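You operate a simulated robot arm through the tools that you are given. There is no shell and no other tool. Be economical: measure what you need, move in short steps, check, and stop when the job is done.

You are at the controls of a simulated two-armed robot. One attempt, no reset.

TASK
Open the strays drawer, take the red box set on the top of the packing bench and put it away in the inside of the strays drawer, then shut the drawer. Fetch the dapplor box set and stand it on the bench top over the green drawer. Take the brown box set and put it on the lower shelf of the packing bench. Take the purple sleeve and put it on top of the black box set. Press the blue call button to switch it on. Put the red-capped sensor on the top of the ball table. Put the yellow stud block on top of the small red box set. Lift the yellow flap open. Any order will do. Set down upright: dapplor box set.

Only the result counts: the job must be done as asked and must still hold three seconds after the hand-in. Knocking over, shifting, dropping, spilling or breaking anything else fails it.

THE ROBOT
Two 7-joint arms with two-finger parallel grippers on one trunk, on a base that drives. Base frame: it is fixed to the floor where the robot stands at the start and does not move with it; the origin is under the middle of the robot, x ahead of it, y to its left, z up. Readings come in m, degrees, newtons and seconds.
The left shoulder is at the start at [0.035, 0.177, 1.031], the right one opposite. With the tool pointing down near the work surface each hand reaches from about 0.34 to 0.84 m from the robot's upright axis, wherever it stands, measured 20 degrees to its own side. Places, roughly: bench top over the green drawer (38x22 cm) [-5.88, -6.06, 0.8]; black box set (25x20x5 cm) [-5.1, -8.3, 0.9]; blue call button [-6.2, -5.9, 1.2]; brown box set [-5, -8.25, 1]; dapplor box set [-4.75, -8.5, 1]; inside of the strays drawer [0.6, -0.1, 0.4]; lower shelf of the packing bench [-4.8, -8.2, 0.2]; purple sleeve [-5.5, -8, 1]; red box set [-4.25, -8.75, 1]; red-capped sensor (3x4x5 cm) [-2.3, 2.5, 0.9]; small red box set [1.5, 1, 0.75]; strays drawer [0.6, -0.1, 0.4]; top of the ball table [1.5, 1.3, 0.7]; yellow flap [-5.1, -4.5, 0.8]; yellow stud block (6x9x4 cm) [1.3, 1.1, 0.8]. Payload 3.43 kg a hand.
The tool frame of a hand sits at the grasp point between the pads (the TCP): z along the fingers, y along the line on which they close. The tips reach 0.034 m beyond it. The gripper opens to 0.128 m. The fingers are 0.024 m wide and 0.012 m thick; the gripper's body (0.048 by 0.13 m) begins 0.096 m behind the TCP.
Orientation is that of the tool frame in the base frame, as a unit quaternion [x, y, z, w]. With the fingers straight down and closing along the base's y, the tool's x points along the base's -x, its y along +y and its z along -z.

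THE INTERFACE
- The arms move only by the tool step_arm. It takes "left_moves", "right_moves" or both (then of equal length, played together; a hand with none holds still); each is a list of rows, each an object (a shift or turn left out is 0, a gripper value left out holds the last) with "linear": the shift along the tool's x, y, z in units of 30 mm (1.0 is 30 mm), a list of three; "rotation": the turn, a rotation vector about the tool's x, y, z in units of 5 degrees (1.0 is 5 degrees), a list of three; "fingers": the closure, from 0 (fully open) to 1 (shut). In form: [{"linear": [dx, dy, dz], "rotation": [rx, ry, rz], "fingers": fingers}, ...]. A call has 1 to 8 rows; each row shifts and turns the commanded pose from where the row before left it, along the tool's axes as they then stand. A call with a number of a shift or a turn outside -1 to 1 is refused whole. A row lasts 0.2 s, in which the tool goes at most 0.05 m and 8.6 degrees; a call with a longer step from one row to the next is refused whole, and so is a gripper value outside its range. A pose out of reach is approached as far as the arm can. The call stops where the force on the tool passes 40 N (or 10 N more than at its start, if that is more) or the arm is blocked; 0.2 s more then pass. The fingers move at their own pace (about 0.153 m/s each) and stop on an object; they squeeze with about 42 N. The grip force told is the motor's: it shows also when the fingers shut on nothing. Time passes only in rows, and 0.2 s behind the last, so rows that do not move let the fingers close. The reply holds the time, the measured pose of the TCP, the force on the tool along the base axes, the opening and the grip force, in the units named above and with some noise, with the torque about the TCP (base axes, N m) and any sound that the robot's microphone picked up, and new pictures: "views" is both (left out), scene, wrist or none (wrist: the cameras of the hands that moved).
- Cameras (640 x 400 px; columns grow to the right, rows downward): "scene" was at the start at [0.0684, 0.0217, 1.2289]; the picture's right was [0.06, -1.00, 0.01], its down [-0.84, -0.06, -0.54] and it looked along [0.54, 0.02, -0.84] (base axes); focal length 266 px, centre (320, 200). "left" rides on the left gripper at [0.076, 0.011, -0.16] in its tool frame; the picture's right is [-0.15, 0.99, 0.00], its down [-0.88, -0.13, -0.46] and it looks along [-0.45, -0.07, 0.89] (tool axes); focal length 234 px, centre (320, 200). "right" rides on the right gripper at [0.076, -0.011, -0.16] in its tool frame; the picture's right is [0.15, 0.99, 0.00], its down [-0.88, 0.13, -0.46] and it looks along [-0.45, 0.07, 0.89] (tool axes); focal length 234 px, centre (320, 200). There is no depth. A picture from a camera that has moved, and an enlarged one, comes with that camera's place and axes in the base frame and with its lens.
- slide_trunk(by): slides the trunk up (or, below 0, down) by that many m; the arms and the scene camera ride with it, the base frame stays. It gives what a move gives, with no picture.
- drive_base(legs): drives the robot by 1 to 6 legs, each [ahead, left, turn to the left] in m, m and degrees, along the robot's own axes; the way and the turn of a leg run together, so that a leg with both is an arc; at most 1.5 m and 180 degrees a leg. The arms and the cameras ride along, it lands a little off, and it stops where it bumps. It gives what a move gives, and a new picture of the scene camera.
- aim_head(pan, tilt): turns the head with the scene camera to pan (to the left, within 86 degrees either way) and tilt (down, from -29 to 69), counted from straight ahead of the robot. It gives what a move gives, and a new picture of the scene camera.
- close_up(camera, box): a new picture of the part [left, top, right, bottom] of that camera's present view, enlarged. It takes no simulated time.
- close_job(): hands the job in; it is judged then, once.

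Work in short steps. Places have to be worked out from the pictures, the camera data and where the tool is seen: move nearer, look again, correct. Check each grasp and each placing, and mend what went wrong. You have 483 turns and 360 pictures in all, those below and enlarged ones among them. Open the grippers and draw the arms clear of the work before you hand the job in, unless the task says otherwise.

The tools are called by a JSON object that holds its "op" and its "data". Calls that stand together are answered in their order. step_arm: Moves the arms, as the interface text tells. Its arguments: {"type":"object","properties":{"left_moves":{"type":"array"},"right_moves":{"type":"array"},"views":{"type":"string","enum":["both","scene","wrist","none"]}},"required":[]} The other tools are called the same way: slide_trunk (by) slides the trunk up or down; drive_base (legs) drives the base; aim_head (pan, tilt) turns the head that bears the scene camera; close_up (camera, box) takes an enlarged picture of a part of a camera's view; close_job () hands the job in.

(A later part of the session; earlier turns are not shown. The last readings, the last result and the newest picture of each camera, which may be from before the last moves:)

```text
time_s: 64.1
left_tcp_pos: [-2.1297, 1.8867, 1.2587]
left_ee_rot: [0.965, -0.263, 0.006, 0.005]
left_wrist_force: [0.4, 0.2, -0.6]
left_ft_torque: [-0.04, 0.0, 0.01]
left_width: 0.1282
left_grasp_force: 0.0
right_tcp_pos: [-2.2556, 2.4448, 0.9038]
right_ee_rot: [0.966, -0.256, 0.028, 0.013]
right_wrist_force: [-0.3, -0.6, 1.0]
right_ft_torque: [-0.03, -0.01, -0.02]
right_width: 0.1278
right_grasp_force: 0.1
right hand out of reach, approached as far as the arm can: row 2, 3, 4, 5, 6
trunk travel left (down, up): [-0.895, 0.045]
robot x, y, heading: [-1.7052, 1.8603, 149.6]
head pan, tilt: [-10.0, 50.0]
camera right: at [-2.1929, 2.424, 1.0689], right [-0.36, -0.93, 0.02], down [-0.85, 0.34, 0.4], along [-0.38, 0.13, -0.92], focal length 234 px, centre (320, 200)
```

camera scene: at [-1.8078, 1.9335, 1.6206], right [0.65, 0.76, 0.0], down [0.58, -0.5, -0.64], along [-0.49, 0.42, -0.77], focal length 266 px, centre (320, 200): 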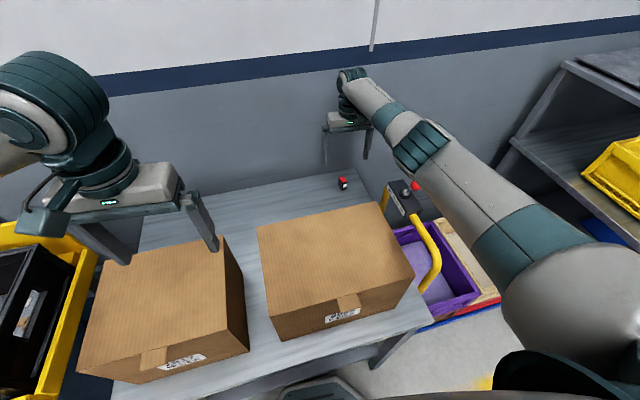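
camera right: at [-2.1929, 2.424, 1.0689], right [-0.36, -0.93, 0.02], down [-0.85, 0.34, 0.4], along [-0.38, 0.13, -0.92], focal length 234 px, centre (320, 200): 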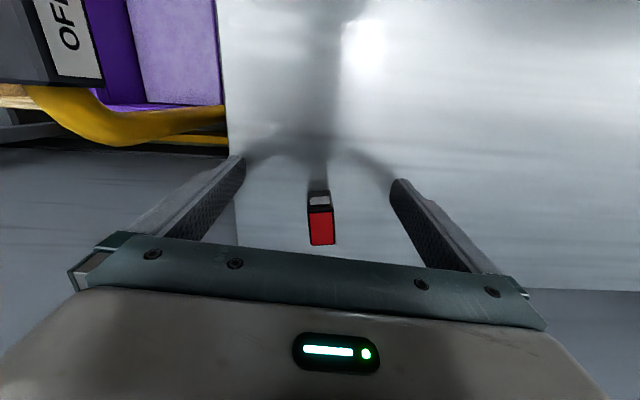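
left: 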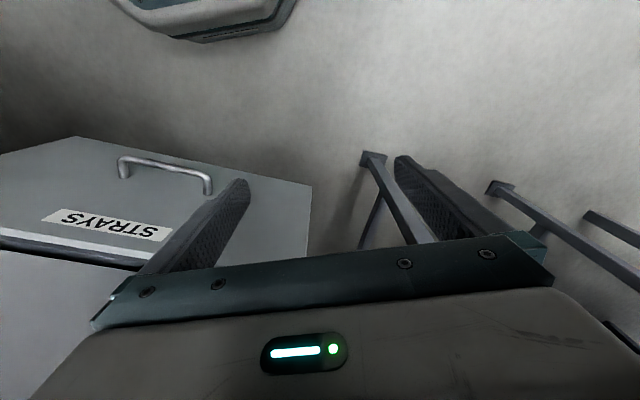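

Out of reach by a few cm. I check the base clearance to the bench before nudging ahead.

{"op": "aim_head", "data": {"pan": 0, "tilt": 69}}

```text
time_s: 65.0
left_tcp_pos: [-2.1299, 1.8852, 1.2569]
left_ee_rot: [0.965, -0.262, 0.005, 0.005]
left_wrist_force: [0.1, 0.2, 0.4]
left_ft_torque: [0.01, 0.0, -0.04]
left_width: 0.1277
left_grasp_force: 0.1
right_tcp_pos: [-2.2562, 2.4431, 0.9061]
right_ee_rot: [0.966, -0.257, 0.029, 0.013]
right_wrist_force: [-0.3, 0.0, 0.4]
right_ft_torque: [-0.02, 0.02, 0.01]
right_width: 0.128
right_grasp_force: 0.1
trunk travel left (down, up): [-0.895, 0.045]
robot x, y, heading: [-1.7061, 1.856, 149.7]
head pan, tilt: [0.0, 68.8]
camera scene: at [-1.7983, 1.9112, 1.5986], right [0.51, 0.86, 0.0], down [0.8, -0.47, -0.36], along [-0.31, 0.18, -0.93], focal length 266 px, centre (320, 200)
```

scene: 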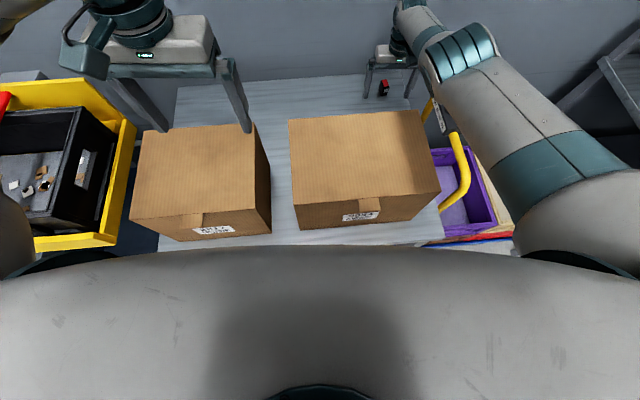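

Base clearance is tight, so instead I raise both hands and lower the trunk 0.12 to gain reach.

{"op": "step_arm", "data": {"left_moves": [{"linear": [0.5, 0, -1]}, {"linear": [0.5, 0, -1]}, {"linear": [0.5, 0, -1]}, {"linear": [0.5, 0, -1]}, {"linear": [0.5, 0, -1]}], "right_moves": [{"linear": [-0.1, 0, -1]}, {"linear": [-0.1, 0, -1]}, {"linear": [-0.1, 0, -1]}, {"linear": [-0.1, 0, -1]}, {"linear": [-0.1, 0, -1]}], "views": "none"}}

{"op": "slide_trunk", "data": {"by": -0.14}}

```text
time_s: 66.2
left_tcp_pos: [-2.0633, 1.8492, 1.4071]
left_ee_rot: [0.965, -0.261, 0.004, 0.004]
left_wrist_force: [1.0, -0.1, -0.2]
left_ft_torque: [-0.01, 0.01, 0.0]
left_width: 0.1279
left_grasp_force: 0.0
right_tcp_pos: [-2.2871, 2.4644, 1.0515]
right_ee_rot: [0.966, -0.256, 0.029, 0.013]
right_wrist_force: [0.0, 0.4, 0.0]
right_ft_torque: [0.01, 0.02, 0.04]
right_width: 0.128
right_grasp_force: 0.0
right hand out of reach, approached as far as the arm can: row 1, 2, 4
trunk travel left (down, up): [-0.895, 0.045]
robot x, y, heading: [-1.7069, 1.8569, 149.6]
head pan, tilt: [0.0, 68.8]
```

```text
time_s: 67.8
left_tcp_pos: [-2.0647, 1.8502, 1.2673]
left_ee_rot: [0.965, -0.263, 0.006, 0.003]
left_wrist_force: [-1.2, 0.4, 1.0]
left_ft_torque: [-0.03, 0.06, -0.01]
left_width: 0.128
left_grasp_force: 0.1
right_tcp_pos: [-2.2875, 2.4648, 0.911]
right_ee_rot: [0.966, -0.256, 0.029, 0.013]
right_wrist_force: [0.7, -0.5, -1.1]
right_ft_torque: [-0.04, -0.04, 0.01]
right_width: 0.1277
right_grasp_force: 0.0
trunk travel left (down, up): [-0.755, 0.185]
robot x, y, heading: [-1.7087, 1.8593, 149.7]
head pan, tilt: [0.0, 68.8]
```

Now directly above at z 0.911; descend 0.037 and look.

{"op": "step_arm", "data": {"right_moves": [{"linear": [0, 0.25, 0.4]}, {"linear": [0, 0, 0.4]}, {"linear": [0, 0, 0.4]}, {}], "views": "wrist"}}

```text
time_s: 68.6
left_tcp_pos: [-2.0622, 1.8475, 1.2662]
left_ee_rot: [0.965, -0.262, 0.004, 0.004]
left_wrist_force: [0.0, -0.1, -0.6]
left_ft_torque: [-0.02, -0.01, 0.05]
left_width: 0.1278
left_grasp_force: 0.0
right_tcp_pos: [-2.292, 2.458, 0.8946]
right_ee_rot: [0.966, -0.256, 0.019, 0.007]
right_wrist_force: [13.3, -10.8, 25.3]
right_ft_torque: [1.19, -1.09, -1.34]
right_width: 0.1261
right_grasp_force: 0.1
right hand out of reach, approached as far as the arm can: row 3
trunk travel left (down, up): [-0.755, 0.185]
robot x, y, heading: [-1.7016, 1.8599, 149.6]
head pan, tilt: [0.0, 68.8]
stopped in row 3 (right hand): the force on the tool passed its limit at 48 N (the readings are from after the stop); the commanded pose is now the measured one
camera right: at [-2.2266, 2.4336, 1.058], right [-0.36, -0.93, 0.01], down [-0.84, 0.33, 0.42], along [-0.4, 0.14, -0.91], focal length 234 px, centre (320, 200)
```

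right: 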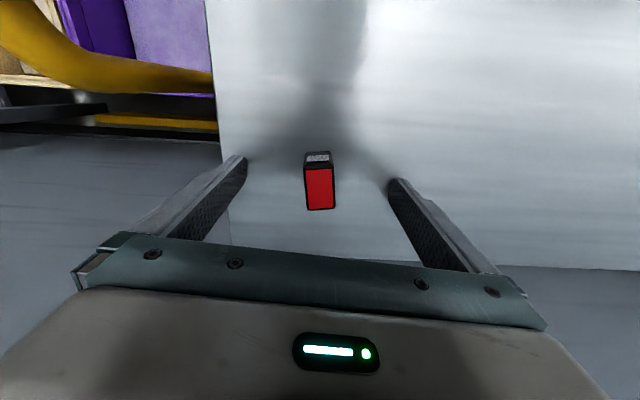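

The tips touched the bench: top is at about 0.86. I lift 5 mm and close on the sensor.

{"op": "step_arm", "data": {"right_moves": [{"linear": [0, 0, -0.17]}, {"fingers": 1}, {"fingers": 1}, {"fingers": 1}, {"fingers": 1}], "views": "wrist"}}

```text
time_s: 69.8
left_tcp_pos: [-2.0652, 1.8477, 1.2664]
left_ee_rot: [0.965, -0.262, 0.005, 0.003]
left_wrist_force: [-0.1, 0.3, -0.1]
left_ft_torque: [-0.01, 0.0, 0.01]
left_width: 0.1279
left_grasp_force: 0.0
right_tcp_pos: [-2.294, 2.4567, 0.8951]
right_ee_rot: [0.967, -0.255, 0.019, 0.009]
right_wrist_force: [-1.1, -2.0, 7.7]
right_ft_torque: [0.07, 0.03, 0.09]
right_width: 0.0209
right_grasp_force: 42.2
trunk travel left (down, up): [-0.755, 0.185]
robot x, y, heading: [-1.7024, 1.8568, 149.5]
head pan, tilt: [0.0, 68.8]
camera right: at [-2.2295, 2.4339, 1.0579], right [-0.36, -0.93, 0.01], down [-0.84, 0.33, 0.42], along [-0.4, 0.14, -0.91], focal length 234 px, centre (320, 200)
```

right: 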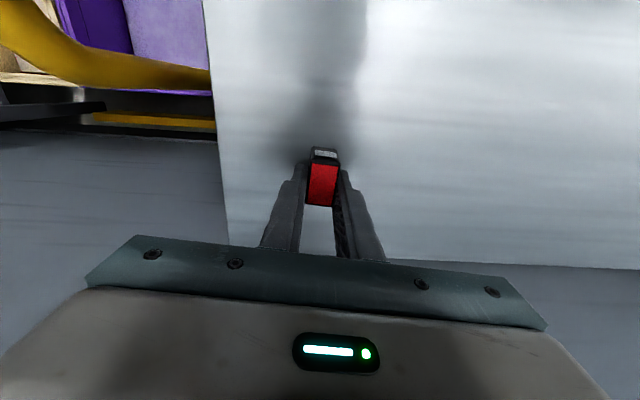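

Gripped (width 0.021). Lift straight up and check.

{"op": "step_arm", "data": {"right_moves": [{"linear": [0, 0, -1]}, {"linear": [0.2, 0, -1]}, {"linear": [0.2, 0, -1]}, {"linear": [0.5, 0, -1]}, {"linear": [0.5, 0, -1]}, {"linear": [0.5, 0, -1]}, {"linear": [0.5, 0, -1]}, {"linear": [0.5, 0, -1]}], "views": "wrist"}}

```text
time_s: 71.6
left_tcp_pos: [-2.0644, 1.85, 1.2665]
left_ee_rot: [0.965, -0.262, 0.005, 0.004]
left_wrist_force: [0.3, -0.2, -0.8]
left_ft_torque: [0.02, 0.0, 0.02]
left_width: 0.1279
left_grasp_force: 0.0
right_tcp_pos: [-2.2991, 2.4615, 1.139]
right_ee_rot: [0.966, -0.256, 0.021, 0.008]
right_wrist_force: [-0.4, 0.1, -0.9]
right_ft_torque: [-0.02, 0.02, -0.01]
right_width: 0.0209
right_grasp_force: 41.9
right hand out of reach, approached as far as the arm can: row 1, 2, 3, 4, 5, 6, 7, 8
trunk travel left (down, up): [-0.755, 0.185]
robot x, y, heading: [-1.7039, 1.8599, 149.6]
head pan, tilt: [0.0, 68.8]
camera right: at [-2.234, 2.4391, 1.3015], right [-0.36, -0.93, 0.01], down [-0.85, 0.33, 0.42], along [-0.39, 0.14, -0.91], focal length 234 px, centre (320, 200)
```

right: 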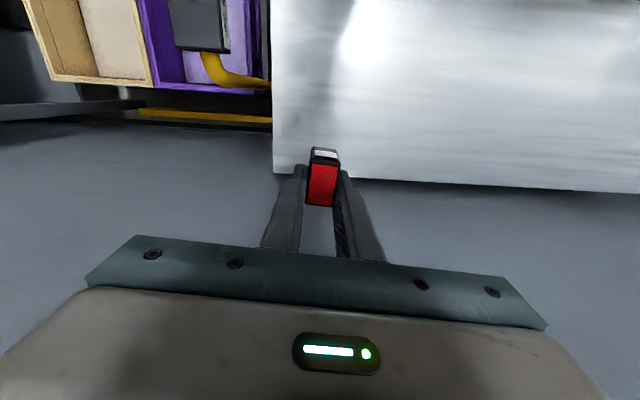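

Held. Raise the trunk a bit, draw the hands in, and back away.

{"op": "slide_trunk", "data": {"by": 0.14}}

{"op": "step_arm", "data": {"right_moves": [{"linear": [1, 0, 0]}, {"linear": [1, 0, 0]}, {"linear": [1, 0, 0]}, {"linear": [1, 0, 0]}, {"linear": [1, 0, 0]}, {"linear": [1, 0, 0]}, {"linear": [1, 0, 0]}, {"linear": [1, 0, 0]}], "views": "none"}}

{"op": "drive_base", "data": {"legs": [[-0.8, 0, 0]]}}

```text
time_s: 73.3
left_tcp_pos: [-2.0655, 1.8501, 1.4063]
left_ee_rot: [0.965, -0.263, 0.005, 0.004]
left_wrist_force: [-0.3, 0.1, 0.3]
left_ft_torque: [-0.02, -0.01, 0.0]
left_width: 0.1283
left_grasp_force: 0.0
right_tcp_pos: [-2.2999, 2.4617, 1.2766]
right_ee_rot: [0.967, -0.255, 0.021, 0.008]
right_wrist_force: [0.4, 0.6, -0.2]
right_ft_torque: [-0.01, 0.0, -0.01]
right_width: 0.0211
right_grasp_force: 42.2
trunk travel left (down, up): [-0.895, 0.045]
robot x, y, heading: [-1.7049, 1.8578, 149.8]
head pan, tilt: [0.0, 68.8]
```

```text
time_s: 75.1
left_tcp_pos: [-2.0656, 1.8494, 1.4061]
left_ee_rot: [0.965, -0.262, 0.005, 0.004]
left_wrist_force: [-0.7, 0.1, 0.4]
left_ft_torque: [0.02, -0.05, 0.0]
left_width: 0.1281
left_grasp_force: 0.0
right_tcp_pos: [-2.2997, 2.4624, 1.2775]
right_ee_rot: [0.967, -0.255, 0.022, 0.008]
right_wrist_force: [0.3, -0.5, -0.7]
right_ft_torque: [0.02, -0.03, 0.02]
right_width: 0.021
right_grasp_force: 42.1
right hand out of reach, approached as far as the arm can: row 1, 2, 3, 4, 5, 6, 7, 8
trunk travel left (down, up): [-0.895, 0.045]
robot x, y, heading: [-1.7026, 1.8533, 149.8]
head pan, tilt: [0.0, 68.8]
```

```text
time_s: 79.4
left_tcp_pos: [-1.3828, 1.4469, 1.4063]
left_ee_rot: [0.96, -0.28, 0.004, 0.004]
left_wrist_force: [1.0, 0.5, -1.0]
left_ft_torque: [-0.03, 0.01, 0.03]
left_width: 0.1278
left_grasp_force: 0.1
right_tcp_pos: [-1.5969, 2.0675, 1.2759]
right_ee_rot: [0.962, -0.271, 0.021, 0.009]
right_wrist_force: [-0.7, 0.4, -1.4]
right_ft_torque: [-0.01, 0.01, 0.01]
right_width: 0.0212
right_grasp_force: 41.9
trunk travel left (down, up): [-0.895, 0.045]
robot x, y, heading: [-1.019, 1.4433, 147.4]
head pan, tilt: [0.0, 68.8]
camera scene: at [-1.1142, 1.4994, 1.5985], right [0.53, 0.84, 0.0], down [0.79, -0.5, -0.36], along [-0.31, 0.19, -0.93], focal length 266 px, centre (320, 200)
```

scene: 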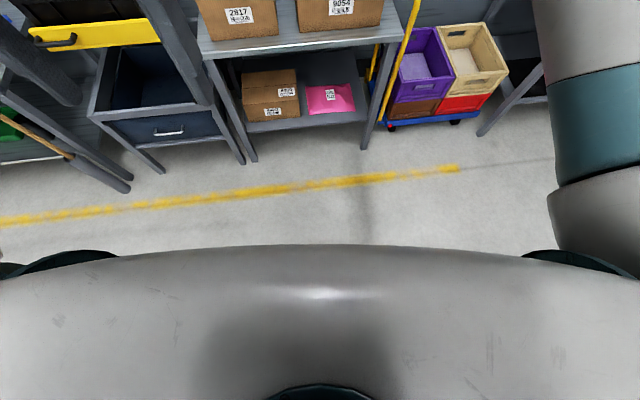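

The right arm didn't retract; I test a retract combined with lowering.

{"op": "step_arm", "data": {"right_moves": [{"linear": [1, 0, 0.5]}, {"linear": [1, 0, 0.5]}, {"linear": [1, 0, 0.5]}, {"linear": [1, 0, 0.5]}, {"linear": [1, 0, 0]}, {"linear": [1, 0, 0]}], "views": "none"}}

```text
time_s: 80.8
left_tcp_pos: [-1.3832, 1.4464, 1.4067]
left_ee_rot: [0.96, -0.279, 0.005, 0.004]
left_wrist_force: [0.7, 0.5, 0.1]
left_ft_torque: [0.01, -0.01, 0.0]
left_width: 0.1281
left_grasp_force: 0.1
right_tcp_pos: [-1.5982, 2.0671, 1.2524]
right_ee_rot: [0.962, -0.272, 0.021, 0.008]
right_wrist_force: [0.5, 0.2, -1.5]
right_ft_torque: [0.01, 0.03, 0.0]
right_width: 0.021
right_grasp_force: 42.3
right hand out of reach, approached as far as the arm can: row 1, 2, 3, 4, 5, 6
trunk travel left (down, up): [-0.895, 0.045]
robot x, y, heading: [-1.023, 1.4398, 147.7]
head pan, tilt: [0.0, 68.8]
```

Try lowering first, then retracting.

{"op": "step_arm", "data": {"right_moves": [{"linear": [0, 0, 1]}, {"linear": [0, 0, 1]}, {"linear": [0, 0, 1]}, {"linear": [0, 0, 1]}, {"linear": [0, 0, 1]}, {"linear": [1, 0, 0]}, {"linear": [1, 0, 0]}, {"linear": [1, 0, 0]}], "views": "scene"}}

```text
time_s: 82.6
left_tcp_pos: [-1.3826, 1.4468, 1.4071]
left_ee_rot: [0.96, -0.279, 0.006, 0.004]
left_wrist_force: [0.8, 0.6, -0.4]
left_ft_torque: [0.0, 0.01, 0.03]
left_width: 0.128
left_grasp_force: 0.0
right_tcp_pos: [-1.5998, 2.0666, 1.1003]
right_ee_rot: [0.962, -0.271, 0.021, 0.009]
right_wrist_force: [-0.9, 0.2, -0.7]
right_ft_torque: [0.05, -0.05, -0.01]
right_width: 0.0212
right_grasp_force: 41.9
right hand out of reach, approached as far as the arm can: row 1, 3, 6, 7, 8
trunk travel left (down, up): [-0.895, 0.045]
robot x, y, heading: [-1.0219, 1.4407, 147.8]
head pan, tilt: [0.0, 68.8]
camera scene: at [-1.1133, 1.499, 1.5985], right [0.53, 0.84, 0.0], down [0.79, -0.5, -0.36], along [-0.31, 0.19, -0.93], focal length 266 px, centre (320, 200)
```

scene: 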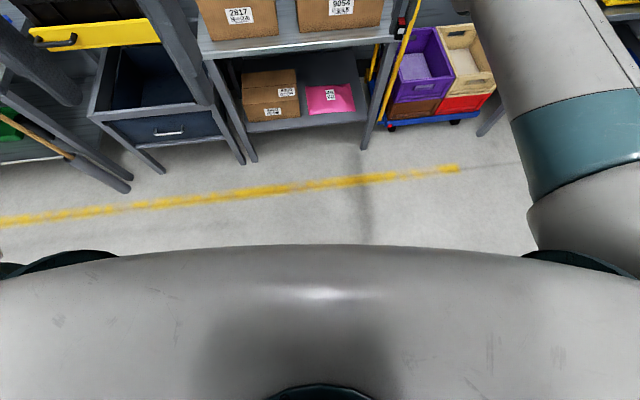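

z moves work but a straight arm can't start inward (singular). I try a sideways+inward move.

{"op": "step_arm", "data": {"right_moves": [{"linear": [0.3, 1, 0.5]}, {"linear": [0.3, 1, 0.5]}, {"linear": [0.3, 1, 0.5]}, {"linear": [1, 0.5, 0]}, {"linear": [1, 0.5, 0]}, {"linear": [1, 0, 0]}, {"linear": [1, 0, 0]}], "views": "none"}}

```text
time_s: 84.2
left_tcp_pos: [-1.3818, 1.445, 1.4069]
left_ee_rot: [0.96, -0.279, 0.006, 0.004]
left_wrist_force: [-0.2, 0.4, -0.9]
left_ft_torque: [-0.02, -0.01, -0.02]
left_width: 0.1279
left_grasp_force: 0.2
right_tcp_pos: [-1.6529, 1.9347, 1.0415]
right_ee_rot: [0.962, -0.272, 0.021, 0.008]
right_wrist_force: [0.3, -0.4, -0.2]
right_ft_torque: [-0.03, -0.03, 0.01]
right_width: 0.0214
right_grasp_force: 41.7
right hand out of reach, approached as far as the arm can: row 1, 2, 3, 4, 5, 6, 7
trunk travel left (down, up): [-0.895, 0.045]
robot x, y, heading: [-1.0211, 1.4436, 147.8]
head pan, tilt: [0.0, 68.8]
```

Still stuck radially. I try tilting the tool a bit to unlock the arm.

{"op": "step_arm", "data": {"right_moves": [{"rotation": [0, 1, 0]}, {"rotation": [0, 1, 0]}, {"rotation": [0, 1, 0]}, {"rotation": [0, 1, 0]}, {"linear": [1, 0, 0]}, {"linear": [1, 0, 0]}, {"linear": [1, 0, 0]}], "views": "wrist"}}

```text
time_s: 85.8
left_tcp_pos: [-1.381, 1.4461, 1.4067]
left_ee_rot: [0.96, -0.279, 0.005, 0.004]
left_wrist_force: [0.0, -0.2, 0.6]
left_ft_torque: [0.01, 0.0, 0.0]
left_width: 0.1279
left_grasp_force: 0.1
right_tcp_pos: [-1.5813, 1.9024, 1.0688]
right_ee_rot: [0.944, -0.266, 0.188, 0.057]
right_wrist_force: [0.6, -0.4, -0.5]
right_ft_torque: [0.03, 0.01, 0.0]
right_width: 0.0208
right_grasp_force: 42.0
right hand out of reach, approached as far as the arm can: row 1, 2, 3, 4, 5, 6, 7
trunk travel left (down, up): [-0.895, 0.045]
robot x, y, heading: [-1.0218, 1.4379, 147.9]
head pan, tilt: [0.0, 68.8]
camera right: at [-1.5688, 1.9091, 1.2468], right [-0.4, -0.91, 0.06], down [-0.91, 0.41, 0.08], along [-0.1, -0.02, -0.99], focal length 234 px, centre (320, 200)
```

right: 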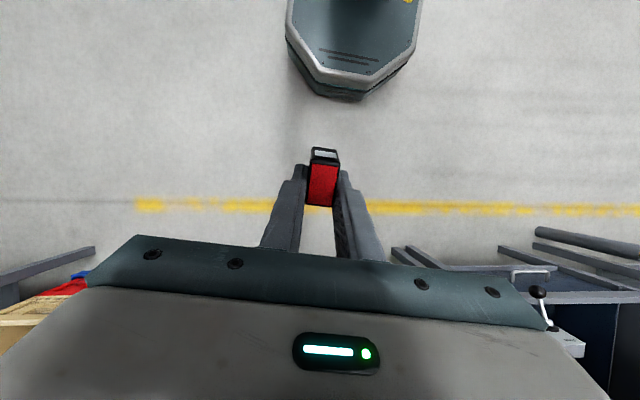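

Some inward motion now. Continue retracting.

{"op": "step_arm", "data": {"right_moves": [{"linear": [1, 0, 0]}, {"linear": [1, 0, 0]}, {"linear": [1, 0, 0]}, {"linear": [1, 0, 0]}, {"linear": [1, 0, 0]}, {"linear": [1, 0, 0]}, {"linear": [1, 0, 0]}, {"linear": [1, 0, 0]}], "views": "none"}}

```text
time_s: 87.6
left_tcp_pos: [-1.3829, 1.4452, 1.4053]
left_ee_rot: [0.96, -0.279, 0.005, 0.005]
left_wrist_force: [-0.2, 0.1, -0.4]
left_ft_torque: [-0.01, -0.01, -0.02]
left_width: 0.128
left_grasp_force: 0.1
right_tcp_pos: [-1.5966, 1.8741, 1.1095]
right_ee_rot: [0.944, -0.266, 0.188, 0.056]
right_wrist_force: [-0.3, -0.9, -0.4]
right_ft_torque: [0.02, 0.0, 0.01]
right_width: 0.021
right_grasp_force: 42.5
right hand out of reach, approached as far as the arm can: row 1, 2, 3, 4, 5, 6, 7, 8
trunk travel left (down, up): [-0.895, 0.045]
robot x, y, heading: [-1.0251, 1.443, 147.8]
head pan, tilt: [0.0, 68.8]
```

The tilt was the wrong way (it pushed the wrist outward). I tilt back past vertical so the wrist comes nearer.

{"op": "step_arm", "data": {"right_moves": [{"rotation": [0, -1, 0], "linear": [0.5, 0, 0]}, {"rotation": [0, -1, 0], "linear": [0.5, 0, 0]}, {"rotation": [0, -1, 0], "linear": [0.5, 0, 0]}, {"rotation": [0, -1, 0], "linear": [0.5, 0, 0]}, {"rotation": [0, -1, 0], "linear": [0.5, 0, 0]}, {"rotation": [0, -1, 0], "linear": [0.5, 0, 0]}, {"rotation": [0, -1, 0], "linear": [0.5, 0, 0]}, {"rotation": [0, -1, 0], "linear": [0.5, 0, 0]}], "views": "scene"}}

```text
time_s: 89.4
left_tcp_pos: [-1.3831, 1.4448, 1.4068]
left_ee_rot: [0.96, -0.278, 0.005, 0.004]
left_wrist_force: [-0.2, -0.4, 0.4]
left_ft_torque: [0.01, 0.01, 0.0]
left_width: 0.1277
left_grasp_force: 0.1
right_tcp_pos: [-1.7566, 1.8848, 1.0968]
right_ee_rot: [0.951, -0.269, -0.147, -0.039]
right_wrist_force: [-0.2, -0.5, -0.6]
right_ft_torque: [-0.01, 0.01, 0.03]
right_width: 0.021
right_grasp_force: 41.8
right hand out of reach, approached as far as the arm can: row 1, 2, 3, 4, 5, 6, 7, 8
trunk travel left (down, up): [-0.895, 0.045]
robot x, y, heading: [-1.0258, 1.4409, 147.7]
head pan, tilt: [0.0, 68.8]
camera scene: at [-1.1136, 1.4981, 1.5986], right [0.53, 0.84, 0.0], down [0.79, -0.5, -0.36], along [-0.31, 0.19, -0.93], focal length 266 px, centre (320, 200)
```

scene: 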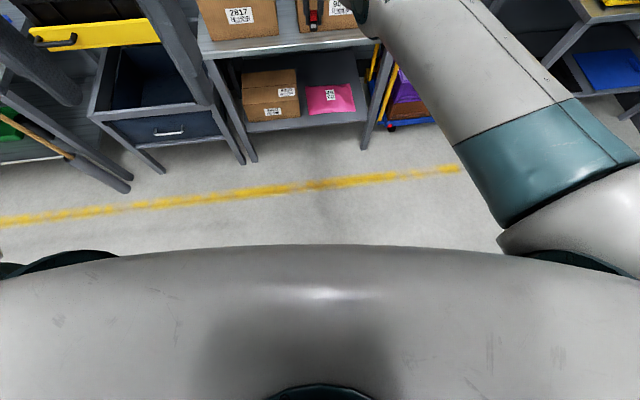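

I test whether the commanded pose has overshot inward: command outward rows and watch.

{"op": "step_arm", "data": {"right_moves": [{"linear": [-1, 0, 0]}, {"linear": [-1, 0, 0]}, {"linear": [-1, 0, 0]}, {"linear": [-1, 0, 0]}], "views": "none"}}

```text
time_s: 90.4
left_tcp_pos: [-1.3824, 1.4469, 1.4064]
left_ee_rot: [0.96, -0.279, 0.005, 0.004]
left_wrist_force: [1.1, -0.3, 0.1]
left_ft_torque: [0.04, -0.01, -0.01]
left_width: 0.1277
left_grasp_force: 0.0
right_tcp_pos: [-1.7538, 1.904, 1.1179]
right_ee_rot: [0.951, -0.269, -0.147, -0.037]
right_wrist_force: [0.2, 0.3, -0.2]
right_ft_torque: [-0.02, 0.01, 0.0]
right_width: 0.0211
right_grasp_force: 42.1
right hand out of reach, approached as far as the arm can: row 1, 2, 3, 4
trunk travel left (down, up): [-0.895, 0.045]
robot x, y, heading: [-1.021, 1.4383, 147.7]
head pan, tilt: [0.0, 68.8]
```

Let me look at the right arm's posture.

{"op": "aim_head", "data": {"pan": -45, "tilt": 40}}

```text
time_s: 91.5
left_tcp_pos: [-1.3827, 1.4465, 1.4053]
left_ee_rot: [0.96, -0.279, 0.005, 0.004]
left_wrist_force: [-0.3, 0.5, 0.7]
left_ft_torque: [0.04, -0.03, 0.01]
left_width: 0.1281
left_grasp_force: 0.1
right_tcp_pos: [-1.755, 1.9047, 1.1168]
right_ee_rot: [0.951, -0.269, -0.146, -0.038]
right_wrist_force: [0.3, -0.2, -0.3]
right_ft_torque: [-0.01, 0.0, 0.02]
right_width: 0.0209
right_grasp_force: 41.8
trunk travel left (down, up): [-0.895, 0.045]
robot x, y, heading: [-1.0199, 1.4434, 147.6]
head pan, tilt: [-45.0, 40.0]
camera scene: at [-1.0846, 1.5516, 1.6347], right [0.98, 0.22, 0.0], down [0.14, -0.63, -0.77], along [-0.17, 0.75, -0.64], focal length 266 px, centre (320, 200)
```

scene: 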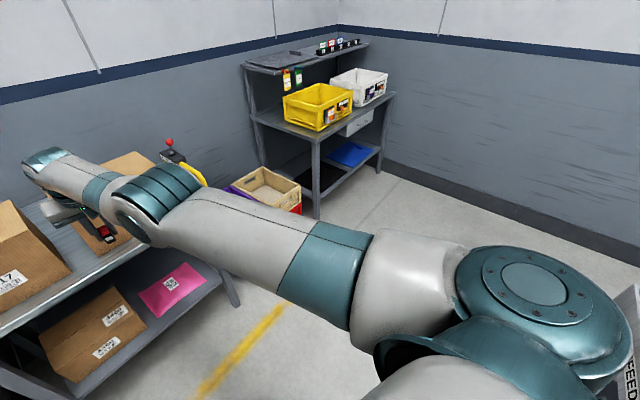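

The elbow is dead straight. I'll try yawing the hand while retracting, so that the elbow takes part, and remove the tilt.

{"op": "step_arm", "data": {"right_moves": [{"rotation": [0, 0.5, -1], "linear": [1, 0, 0]}, {"rotation": [0, 0.5, -1], "linear": [1, 0, 0]}, {"rotation": [0, 0.5, -1], "linear": [1, 0, 0]}, {"rotation": [0, 0.5, -1], "linear": [1, 0, 0]}, {"rotation": [0, 0.5, -1], "linear": [1, 0, 0]}, {"rotation": [0, 0.5, -1], "linear": [1, 0, 0]}], "views": "none"}}

```text
time_s: 92.9
left_tcp_pos: [-1.3832, 1.4458, 1.406]
left_ee_rot: [0.96, -0.279, 0.005, 0.004]
left_wrist_force: [0.2, 0.0, -0.5]
left_ft_torque: [0.02, -0.01, -0.02]
left_width: 0.1282
left_grasp_force: 0.0
right_tcp_pos: [-1.6948, 1.8722, 1.0698]
right_ee_rot: [0.999, -0.017, -0.007, -0.039]
right_wrist_force: [-0.5, 0.2, -0.9]
right_ft_torque: [-0.03, 0.0, -0.01]
right_width: 0.0212
right_grasp_force: 42.1
right hand out of reach, approached as far as the arm can: row 1, 2, 3, 4, 5, 6
trunk travel left (down, up): [-0.895, 0.045]
robot x, y, heading: [-1.0228, 1.4453, 147.9]
head pan, tilt: [-45.0, 40.0]
```

Still stuck. I'll tilt the hand toward pointing forward (outward), where reach should be easy, and see whether the flag clears.

{"op": "step_arm", "data": {"right_moves": [{"rotation": [0, -1, 0], "linear": [1, 0, -0.5]}, {"rotation": [0, -1, 0], "linear": [1, 0, -0.5]}, {"rotation": [0, -1, 0], "linear": [1, 0, -0.5]}, {"rotation": [0, -1, 0], "linear": [1, 0, -0.5]}, {"rotation": [0, -1, 0], "linear": [1, 0, -0.5]}, {"rotation": [0, -1, 0], "linear": [1, 0, -0.5]}, {"rotation": [0, -1, 0], "linear": [1, 0, -0.5]}, {"rotation": [0, -1, 0], "linear": [1, 0, -0.5]}], "views": "scene"}}

```text
time_s: 94.7
left_tcp_pos: [-1.3834, 1.4482, 1.407]
left_ee_rot: [0.96, -0.279, 0.005, 0.004]
left_wrist_force: [-0.6, 0.4, 0.3]
left_ft_torque: [-0.02, -0.02, 0.03]
left_width: 0.128
left_grasp_force: 0.2
right_tcp_pos: [-1.798, 1.9729, 1.0481]
right_ee_rot: [0.936, -0.003, -0.349, -0.043]
right_wrist_force: [-1.1, -0.7, -0.2]
right_ft_torque: [-0.04, -0.04, -0.02]
right_width: 0.0211
right_grasp_force: 42.3
right hand out of reach, approached as far as the arm can: row 1, 2, 3, 4, 5, 6, 7, 8
trunk travel left (down, up): [-0.895, 0.045]
robot x, y, heading: [-1.0231, 1.4446, 147.5]
head pan, tilt: [-45.0, 40.0]
camera scene: at [-1.0845, 1.5532, 1.6347], right [0.98, 0.22, 0.0], down [0.14, -0.63, -0.77], along [-0.17, 0.75, -0.64], focal length 266 px, centre (320, 200)
```

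scene: 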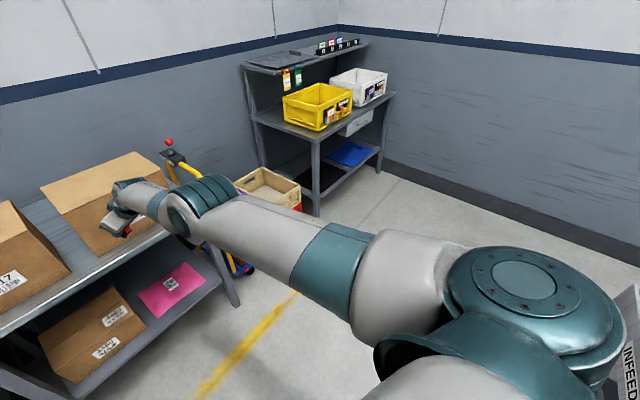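

I try a long sideways-left/inward sweep along the tool's y (about base -y).

{"op": "step_arm", "data": {"right_moves": [{"linear": [0, 1, 0]}, {"linear": [0, 1, 0]}, {"linear": [0, 1, 0]}, {"linear": [0, 1, 0]}, {"linear": [0, 1, 0]}, {"linear": [0, 1, 0]}, {"linear": [0, 1, 0]}, {"linear": [0, 1, 0]}], "views": "none"}}

```text
time_s: 96.5
left_tcp_pos: [-1.3822, 1.4463, 1.4057]
left_ee_rot: [0.96, -0.279, 0.005, 0.004]
left_wrist_force: [0.1, 0.6, 0.6]
left_ft_torque: [-0.01, -0.02, 0.01]
left_width: 0.128
left_grasp_force: 0.0
right_tcp_pos: [-1.8369, 1.7811, 1.0159]
right_ee_rot: [0.936, -0.004, -0.348, -0.044]
right_wrist_force: [-0.4, -0.2, 0.0]
right_ft_torque: [-0.01, 0.01, -0.03]
right_width: 0.0211
right_grasp_force: 42.0
right hand out of reach, approached as far as the arm can: row 1, 2, 3, 4, 5, 6, 7, 8
trunk travel left (down, up): [-0.895, 0.045]
robot x, y, heading: [-1.019, 1.4436, 147.9]
head pan, tilt: [-45.0, 40.0]
```

I try going up, then inward in base axes.

{"op": "step_arm", "data": {"right_moves": [{"linear": [-0.65, -0.08, -0.75]}, {"linear": [-0.65, -0.08, -0.75]}, {"linear": [-0.65, -0.08, -0.75]}, {"linear": [-0.65, -0.08, -0.75]}, {"linear": [0.71, 0.17, -0.64]}, {"linear": [0.71, 0.17, -0.64]}, {"linear": [0.71, 0.17, -0.64]}, {"linear": [0.71, 0.17, -0.64]}], "views": "none"}}

{"op": "step_arm", "data": {"right_moves": [{"linear": [0, -1, 0]}, {"linear": [0, -1, 0]}, {"linear": [0, -1, 0]}, {"linear": [0, -1, 0]}, {"linear": [0.71, 0, -0.64]}, {"linear": [0.71, 0, -0.64]}, {"linear": [0.71, 0, -0.64]}, {"linear": [0.71, 0, -0.64]}], "views": "none"}}

```text
time_s: 98.3
left_tcp_pos: [-1.3811, 1.4455, 1.4072]
left_ee_rot: [0.96, -0.279, 0.004, 0.004]
left_wrist_force: [0.1, -0.5, 0.0]
left_ft_torque: [0.0, 0.02, 0.02]
left_width: 0.1281
left_grasp_force: 0.1
right_tcp_pos: [-1.7452, 1.7751, 1.133]
right_ee_rot: [0.936, -0.004, -0.35, -0.045]
right_wrist_force: [0.8, -0.4, -0.4]
right_ft_torque: [0.0, 0.02, 0.0]
right_width: 0.0211
right_grasp_force: 42.0
right hand out of reach, approached as far as the arm can: row 1, 2, 3, 4, 5
trunk travel left (down, up): [-0.895, 0.045]
robot x, y, heading: [-1.0204, 1.4407, 147.4]
head pan, tilt: [-45.0, 40.0]
```

```text
time_s: 100.1
left_tcp_pos: [-1.3815, 1.4456, 1.4066]
left_ee_rot: [0.96, -0.279, 0.004, 0.003]
left_wrist_force: [0.0, 0.3, 0.6]
left_ft_torque: [0.02, 0.05, 0.0]
left_width: 0.1278
left_grasp_force: 0.0
right_tcp_pos: [-1.6243, 1.8902, 1.1459]
right_ee_rot: [0.936, -0.003, -0.35, -0.044]
right_wrist_force: [-0.4, -0.1, -0.5]
right_ft_torque: [-0.02, 0.04, 0.02]
right_width: 0.0208
right_grasp_force: 41.9
trunk travel left (down, up): [-0.895, 0.045]
robot x, y, heading: [-1.0234, 1.4394, 147.9]
head pan, tilt: [-45.0, 40.0]
```

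Unstuck. Now retract further while restoring the fingers to vertical.

{"op": "step_arm", "data": {"right_moves": [{"rotation": [0, 1, 0], "linear": [0.7, 0, -0.5]}, {"rotation": [0, 1, 0], "linear": [0.7, 0, -0.5]}, {"rotation": [0, 1, 0], "linear": [0.7, 0, -0.5]}, {"rotation": [0, 1, 0], "linear": [0.8, 0, -0.3]}, {"rotation": [0, 1, 0], "linear": [0.8, 0, -0.3]}, {"rotation": [0, 1, 0], "linear": [0.9, 0, -0.2]}, {"rotation": [0, 1, 0], "linear": [0.9, 0, 0]}, {"rotation": [0, 1, 0], "linear": [0.9, 0, 0]}], "views": "none"}}

{"op": "step_arm", "data": {"right_moves": [{"rotation": [0, 0, 1]}, {"rotation": [0, 0, 1]}, {"rotation": [0, 0, 1]}, {"rotation": [0, 0, 1]}, {"rotation": [0, 0, 1]}, {"rotation": [0, 0, 1]}], "views": "wrist"}}

```text
time_s: 101.9
left_tcp_pos: [-1.3816, 1.4456, 1.4074]
left_ee_rot: [0.96, -0.28, 0.006, 0.004]
left_wrist_force: [0.2, -0.2, -0.3]
left_ft_torque: [-0.02, 0.01, 0.01]
left_width: 0.1284
left_grasp_force: 0.1
right_tcp_pos: [-1.4167, 1.8855, 1.1293]
right_ee_rot: [0.999, -0.018, -0.007, -0.04]
right_wrist_force: [0.0, 0.4, -0.2]
right_ft_torque: [-0.05, 0.0, 0.01]
right_width: 0.0208
right_grasp_force: 41.7
trunk travel left (down, up): [-0.895, 0.045]
robot x, y, heading: [-1.0236, 1.4418, 147.6]
head pan, tilt: [-45.0, 40.0]
```

```text
time_s: 103.3
left_tcp_pos: [-1.3829, 1.4471, 1.4064]
left_ee_rot: [0.96, -0.279, 0.005, 0.004]
left_wrist_force: [0.2, 0.2, 0.1]
left_ft_torque: [0.01, -0.02, 0.02]
left_width: 0.1279
left_grasp_force: 0.0
right_tcp_pos: [-1.4162, 1.8839, 1.1296]
right_ee_rot: [0.96, -0.277, -0.018, -0.037]
right_wrist_force: [-0.2, 0.0, 0.0]
right_ft_torque: [0.02, 0.04, 0.01]
right_width: 0.0208
right_grasp_force: 41.8
trunk travel left (down, up): [-0.895, 0.045]
robot x, y, heading: [-1.0185, 1.4426, 147.8]
head pan, tilt: [-45.0, 40.0]
camera right: at [-1.345, 1.8416, 1.2865], right [-0.4, -0.91, -0.07], down [-0.81, 0.32, 0.49], along [-0.43, 0.25, -0.87], focal length 234 px, centre (320, 200)
```

right: 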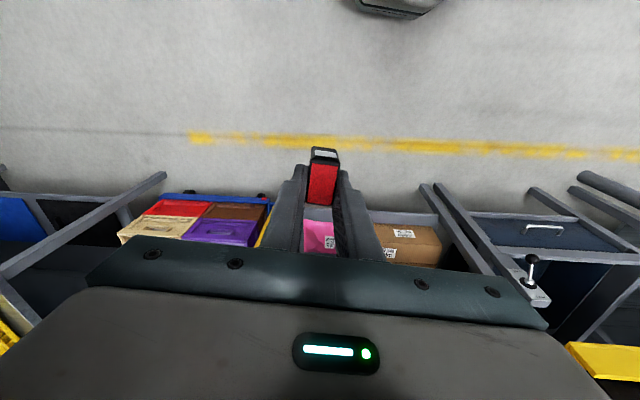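

Good. Move left, away from the blue-bin table, then turn round toward the ball table.

{"op": "drive_base", "data": {"legs": [[0, 0.7, 0], [0, 0, -150]]}}

{"op": "aim_head", "data": {"pan": 15, "tilt": 22}}

```text
time_s: 113.4
left_tcp_pos: [-1.0714, 1.0182, 1.407]
left_ee_rot: [0.034, 0.999, 0.002, -0.005]
left_wrist_force: [0.2, -0.6, -0.6]
left_ft_torque: [0.02, 0.0, -0.03]
left_width: 0.1278
left_grasp_force: 0.1
right_tcp_pos: [-0.8342, 0.6491, 1.1284]
right_ee_rot: [0.031, 0.999, -0.031, 0.027]
right_wrist_force: [-0.5, 0.8, -0.4]
right_ft_torque: [-0.02, -0.01, -0.01]
right_width: 0.0207
right_grasp_force: 42.0
trunk travel left (down, up): [-0.895, 0.045]
robot x, y, heading: [-1.3927, 0.8469, -4.2]
head pan, tilt: [-45.0, 40.0]
camera scene: at [-1.2876, 0.7848, 1.6347], right [-0.75, -0.66, 0.0], down [-0.42, 0.48, -0.77], along [0.5, -0.58, -0.64], focal length 266 px, centre (320, 200)
```

scene: 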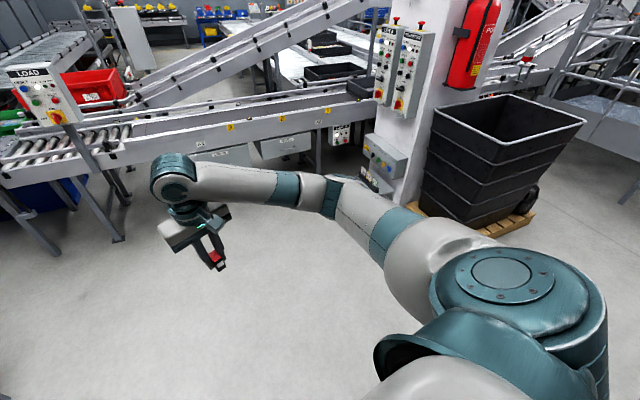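

```text
time_s: 114.7
left_tcp_pos: [-1.0708, 1.0203, 1.4064]
left_ee_rot: [0.035, 0.999, 0.003, -0.006]
left_wrist_force: [0.7, -0.8, -0.8]
left_ft_torque: [-0.03, 0.0, 0.02]
left_width: 0.128
left_grasp_force: 0.1
right_tcp_pos: [-0.8338, 0.65, 1.1304]
right_ee_rot: [0.031, 0.999, -0.032, 0.027]
right_wrist_force: [0.3, -1.4, -0.6]
right_ft_torque: [-0.02, -0.01, -0.02]
right_width: 0.021
right_grasp_force: 42.1
trunk travel left (down, up): [-0.895, 0.045]
robot x, y, heading: [-1.3939, 0.8503, -4.2]
head pan, tilt: [15.0, 22.0]
camera scene: at [-1.2522, 0.8664, 1.6628], right [0.19, -0.98, 0.0], down [-0.37, -0.07, -0.93], along [0.91, 0.18, -0.38], focal length 266 px, centre (320, 200)
```

scene: 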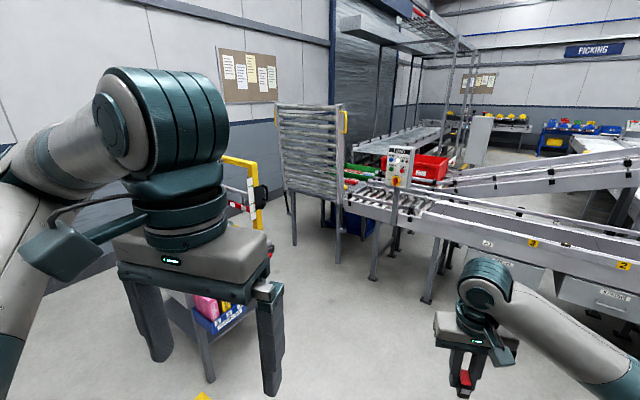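

I drive ahead to get a nearer view of the gate and the gap by the LOAD post.

{"op": "drive_base", "data": {"legs": [[1.3, 0, 0]]}}

{"op": "aim_head", "data": {"pan": 12, "tilt": 30}}

```text
time_s: 121.1
left_tcp_pos: [0.2058, 0.9463, 1.4068]
left_ee_rot: [0.026, 1.0, 0.003, -0.006]
left_wrist_force: [-0.6, 0.4, 0.3]
left_ft_torque: [0.02, -0.01, 0.0]
left_width: 0.128
left_grasp_force: 0.1
right_tcp_pos: [0.4492, 0.5801, 1.1305]
right_ee_rot: [0.024, 0.999, -0.031, 0.027]
right_wrist_force: [0.2, 0.1, 0.1]
right_ft_torque: [0.02, -0.03, -0.01]
right_width: 0.0208
right_grasp_force: 42.2
trunk travel left (down, up): [-0.895, 0.045]
robot x, y, heading: [-0.1156, 0.7714, -3.1]
head pan, tilt: [15.0, 22.0]
camera scene: at [0.0272, 0.7903, 1.663], right [0.21, -0.98, 0.0], down [-0.37, -0.08, -0.93], along [0.91, 0.19, -0.37], focal length 266 px, centre (320, 200)
```

scene: 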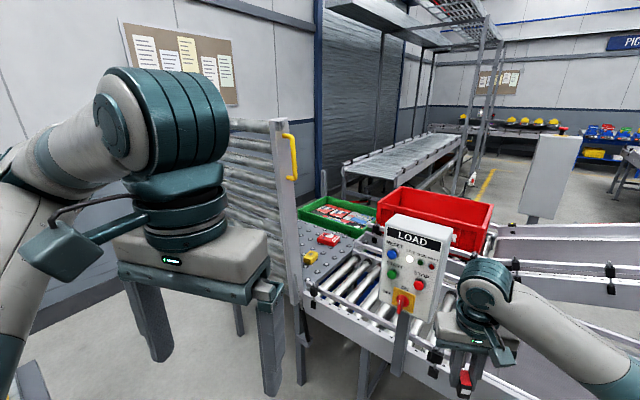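

```text
time_s: 121.8
left_tcp_pos: [0.2056, 0.9463, 1.4059]
left_ee_rot: [0.028, 1.0, 0.003, -0.007]
left_wrist_force: [1.1, 0.1, 0.1]
left_ft_torque: [-0.03, -0.01, 0.03]
left_width: 0.128
left_grasp_force: 0.0
right_tcp_pos: [0.4488, 0.5802, 1.1296]
right_ee_rot: [0.024, 0.999, -0.031, 0.026]
right_wrist_force: [0.4, 0.1, -0.4]
right_ft_torque: [-0.03, 0.01, 0.02]
right_width: 0.0207
right_grasp_force: 42.3
trunk travel left (down, up): [-0.895, 0.045]
robot x, y, heading: [-0.1089, 0.7747, -2.9]
head pan, tilt: [12.0, 30.0]
camera scene: at [0.0265, 0.7851, 1.6501], right [0.16, -0.99, 0.0], down [-0.49, -0.08, -0.87], along [0.86, 0.14, -0.5], focal length 266 px, centre (320, 200)
```

scene: 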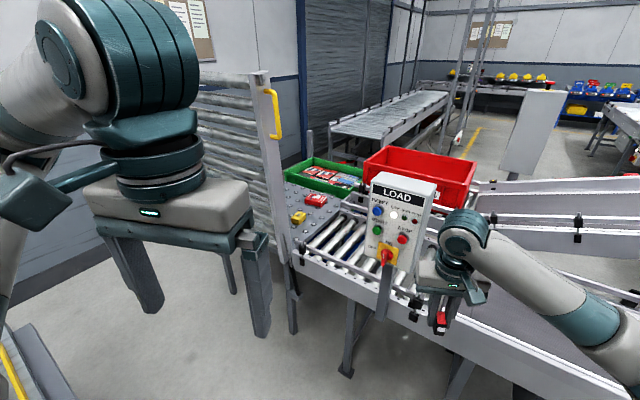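

{"op": "close_up", "data": {"camera": "scene", "box": [250, 140, 410, 240]}}

```text
4.00 times, centred on (330, 190) of scene
camera zoom: at [0.0265, 0.7851, 1.6501], right [0.16, -0.99, 0.0], down [-0.49, -0.08, -0.87], along [0.86, 0.14, -0.5], focal length 1063 px, centre (280, 240)
```

zoom: 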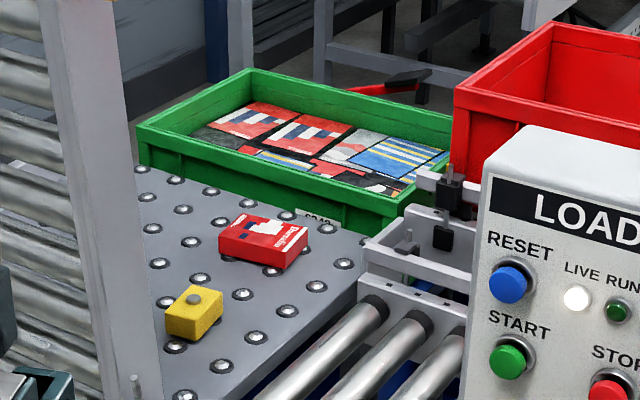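

The ball table is reachable only through the gap between the raised gate and the LOAD post, so I'll use the right arm. First bring the left hand out to the left and lower, so that it won't meet the gate.

{"op": "step_arm", "data": {"left_moves": [{"linear": [0, 1, 1]}, {"linear": [0, 1, 1]}, {"linear": [0, 1, 1]}, {"linear": [0.3, 1, 1]}, {"linear": [0.3, 1, 1]}, {"linear": [0.3, 1, 1]}, {"linear": [0.5, 1, 1]}, {"linear": [0.5, 1, 1]}], "views": "none"}}

{"op": "step_arm", "data": {"left_moves": [{"linear": [0.7, 0.5, 1]}, {"linear": [0.7, 0.5, 1]}, {"linear": [0.7, 0.5, 1]}, {"linear": [0.7, 0.5, 1]}, {"linear": [1, 0, 1]}, {"linear": [1, 0, 1]}], "views": "scene"}}

```text
time_s: 123.6
left_tcp_pos: [0.2136, 1.1998, 1.2]
left_ee_rot: [0.028, 1.0, 0.003, -0.003]
left_wrist_force: [-0.8, -0.6, -0.9]
left_ft_torque: [0.01, -0.01, -0.02]
left_width: 0.1279
left_grasp_force: 0.1
left hand out of reach, approached as far as the arm can: row 2, 3, 4, 5, 6
right_tcp_pos: [0.4482, 0.5796, 1.1323]
right_ee_rot: [0.023, 0.999, -0.032, 0.028]
right_wrist_force: [0.1, -0.7, 0.3]
right_ft_torque: [0.0, -0.06, -0.01]
right_width: 0.0206
right_grasp_force: 42.1
trunk travel left (down, up): [-0.895, 0.045]
robot x, y, heading: [-0.1136, 0.7709, -2.7]
head pan, tilt: [12.0, 30.0]
```

```text
time_s: 125.0
left_tcp_pos: [0.0764, 1.2739, 1.0201]
left_ee_rot: [0.028, 1.0, 0.002, -0.006]
left_wrist_force: [-0.5, -0.2, -0.3]
left_ft_torque: [-0.02, 0.01, 0.01]
left_width: 0.1281
left_grasp_force: 0.2
left hand out of reach, approached as far as the arm can: row 1
right_tcp_pos: [0.4501, 0.5809, 1.1304]
right_ee_rot: [0.023, 0.999, -0.031, 0.027]
right_wrist_force: [-0.2, -0.7, -0.5]
right_ft_torque: [0.01, -0.02, -0.01]
right_width: 0.021
right_grasp_force: 42.0
trunk travel left (down, up): [-0.895, 0.045]
robot x, y, heading: [-0.1103, 0.7761, -3.1]
head pan, tilt: [12.0, 30.0]
camera scene: at [0.0265, 0.7861, 1.6501], right [0.16, -0.99, 0.0], down [-0.49, -0.08, -0.87], along [0.86, 0.13, -0.5], focal length 266 px, centre (320, 200)
```

scene: 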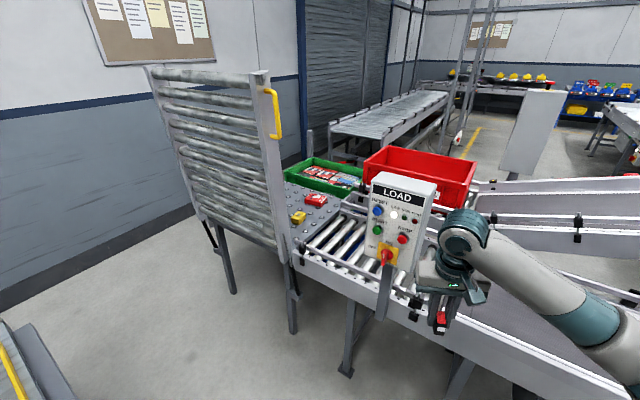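

From this view there's ~1 m of free corridor left of the gate, so the far end of the ball table looks the better approach. I bring the left hand back in front, then drive round.

{"op": "step_arm", "data": {"left_moves": [{"linear": [-0.8, -0.8, -0.3]}, {"linear": [-0.8, -0.8, -0.3]}, {"linear": [-0.8, -1, -0.3]}, {"linear": [-0.8, -1, -0.3]}, {"linear": [-0.8, -1, -0.3]}, {"linear": [-0.8, -1, -0.3]}, {"linear": [-0.8, -1, -0.3]}, {"linear": [-0.8, -1, -0.3]}], "views": "none"}}

{"op": "drive_base", "data": {"legs": [[0, 0, 40], [0.886, 0, 0], [0, 0, 22]]}}

```text
time_s: 126.8
left_tcp_pos: [0.2792, 1.0502, 1.0728]
left_ee_rot: [0.027, 1.0, 0.005, -0.006]
left_wrist_force: [0.7, 0.6, -0.6]
left_ft_torque: [0.02, -0.03, 0.0]
left_width: 0.1281
left_grasp_force: 0.1
left hand out of reach, approached as far as the arm can: row 2, 3, 4
right_tcp_pos: [0.45, 0.5785, 1.1296]
right_ee_rot: [0.024, 0.999, -0.03, 0.026]
right_wrist_force: [0.7, -0.3, 0.1]
right_ft_torque: [0.05, -0.02, 0.02]
right_width: 0.0208
right_grasp_force: 42.2
trunk travel left (down, up): [-0.895, 0.045]
robot x, y, heading: [-0.1128, 0.7752, -2.7]
head pan, tilt: [12.0, 30.0]
```

```text
time_s: 130.7
left_tcp_pos: [0.145, 1.3525, 1.0709]
left_ee_rot: [-0.325, 0.946, 0.001, -0.014]
left_wrist_force: [0.2, 0.0, 1.0]
left_ft_torque: [0.0, -0.01, 0.02]
left_width: 0.1281
left_grasp_force: 0.0
right_tcp_pos: [0.5949, 1.1175, 1.1343]
right_ee_rot: [-0.333, 0.942, -0.017, 0.038]
right_wrist_force: [0.1, 1.1, -0.2]
right_ft_torque: [-0.03, -0.02, -0.01]
right_width: 0.0207
right_grasp_force: 42.1
trunk travel left (down, up): [-0.895, 0.045]
robot x, y, heading: [0.0516, 0.8992, 38.5]
head pan, tilt: [12.0, 30.0]
stopped in leg 2: the robot was blocked; the commanded pose is now the measured one
camera scene: at [0.1402, 0.987, 1.6514], right [0.77, -0.64, 0.0], down [-0.32, -0.38, -0.87], along [0.55, 0.67, -0.49], focal length 266 px, centre (320, 200)
```

scene: 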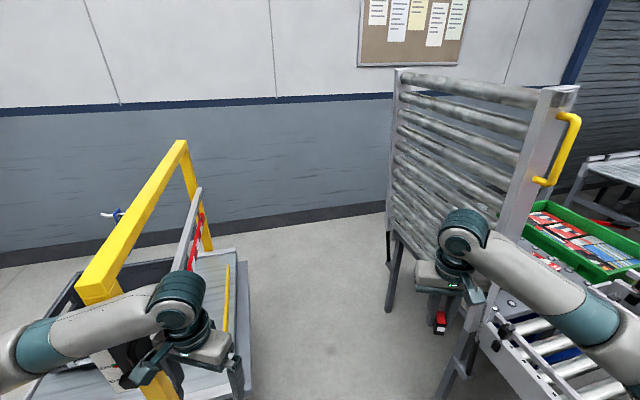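

The left arm met the yellow frame of the table. Back off and look.

{"op": "drive_base", "data": {"legs": [[-0.2, 0, 0]]}}

{"op": "aim_head", "data": {"pan": 40, "tilt": 35}}

```text
time_s: 132.2
left_tcp_pos: [-0.0035, 1.2374, 1.0656]
left_ee_rot: [-0.324, 0.946, -0.003, -0.018]
left_wrist_force: [0.2, -0.1, -1.0]
left_ft_torque: [-0.01, 0.01, 0.02]
left_width: 0.1277
left_grasp_force: 0.0
right_tcp_pos: [0.4452, 1.0011, 1.1298]
right_ee_rot: [-0.33, 0.943, -0.02, 0.034]
right_wrist_force: [-0.2, 0.6, -1.1]
right_ft_torque: [-0.03, 0.02, -0.04]
right_width: 0.0206
right_grasp_force: 42.1
trunk travel left (down, up): [-0.895, 0.045]
robot x, y, heading: [-0.1031, 0.772, 38.3]
head pan, tilt: [12.0, 30.0]
camera scene: at [-0.0077, 0.8775, 1.6496], right [0.77, -0.64, 0.0], down [-0.32, -0.39, -0.86], along [0.55, 0.66, -0.5], focal length 266 px, centre (320, 200)
```

scene: 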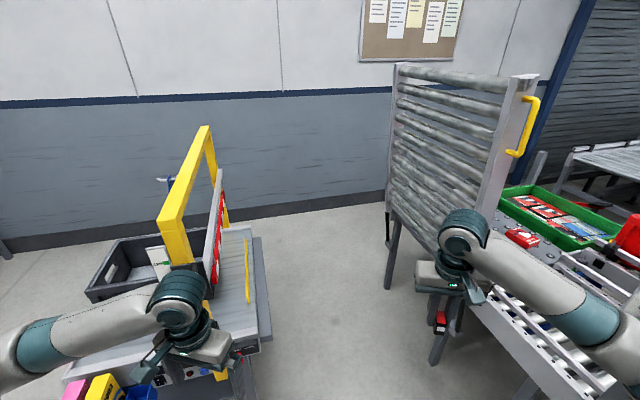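

```text
time_s: 133.2
left_tcp_pos: [-0.0035, 1.2355, 1.0665]
left_ee_rot: [-0.324, 0.946, -0.001, -0.015]
left_wrist_force: [0.4, -0.1, 0.3]
left_ft_torque: [-0.01, -0.04, 0.02]
left_width: 0.1281
left_grasp_force: 0.1
right_tcp_pos: [0.4425, 0.9986, 1.1296]
right_ee_rot: [-0.33, 0.943, -0.02, 0.035]
right_wrist_force: [0.2, -0.7, -0.3]
right_ft_torque: [0.01, 0.0, 0.0]
right_width: 0.0208
right_grasp_force: 41.8
trunk travel left (down, up): [-0.895, 0.045]
robot x, y, heading: [-0.106, 0.7724, 38.6]
head pan, tilt: [40.0, 35.0]
camera scene: at [-0.0504, 0.8914, 1.6423], right [0.98, -0.2, 0.0], down [-0.12, -0.56, -0.82], along [0.17, 0.8, -0.57], focal length 266 px, centre (320, 200)
```

scene: 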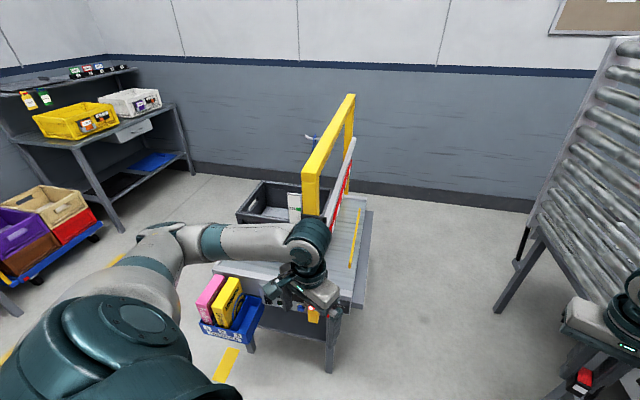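

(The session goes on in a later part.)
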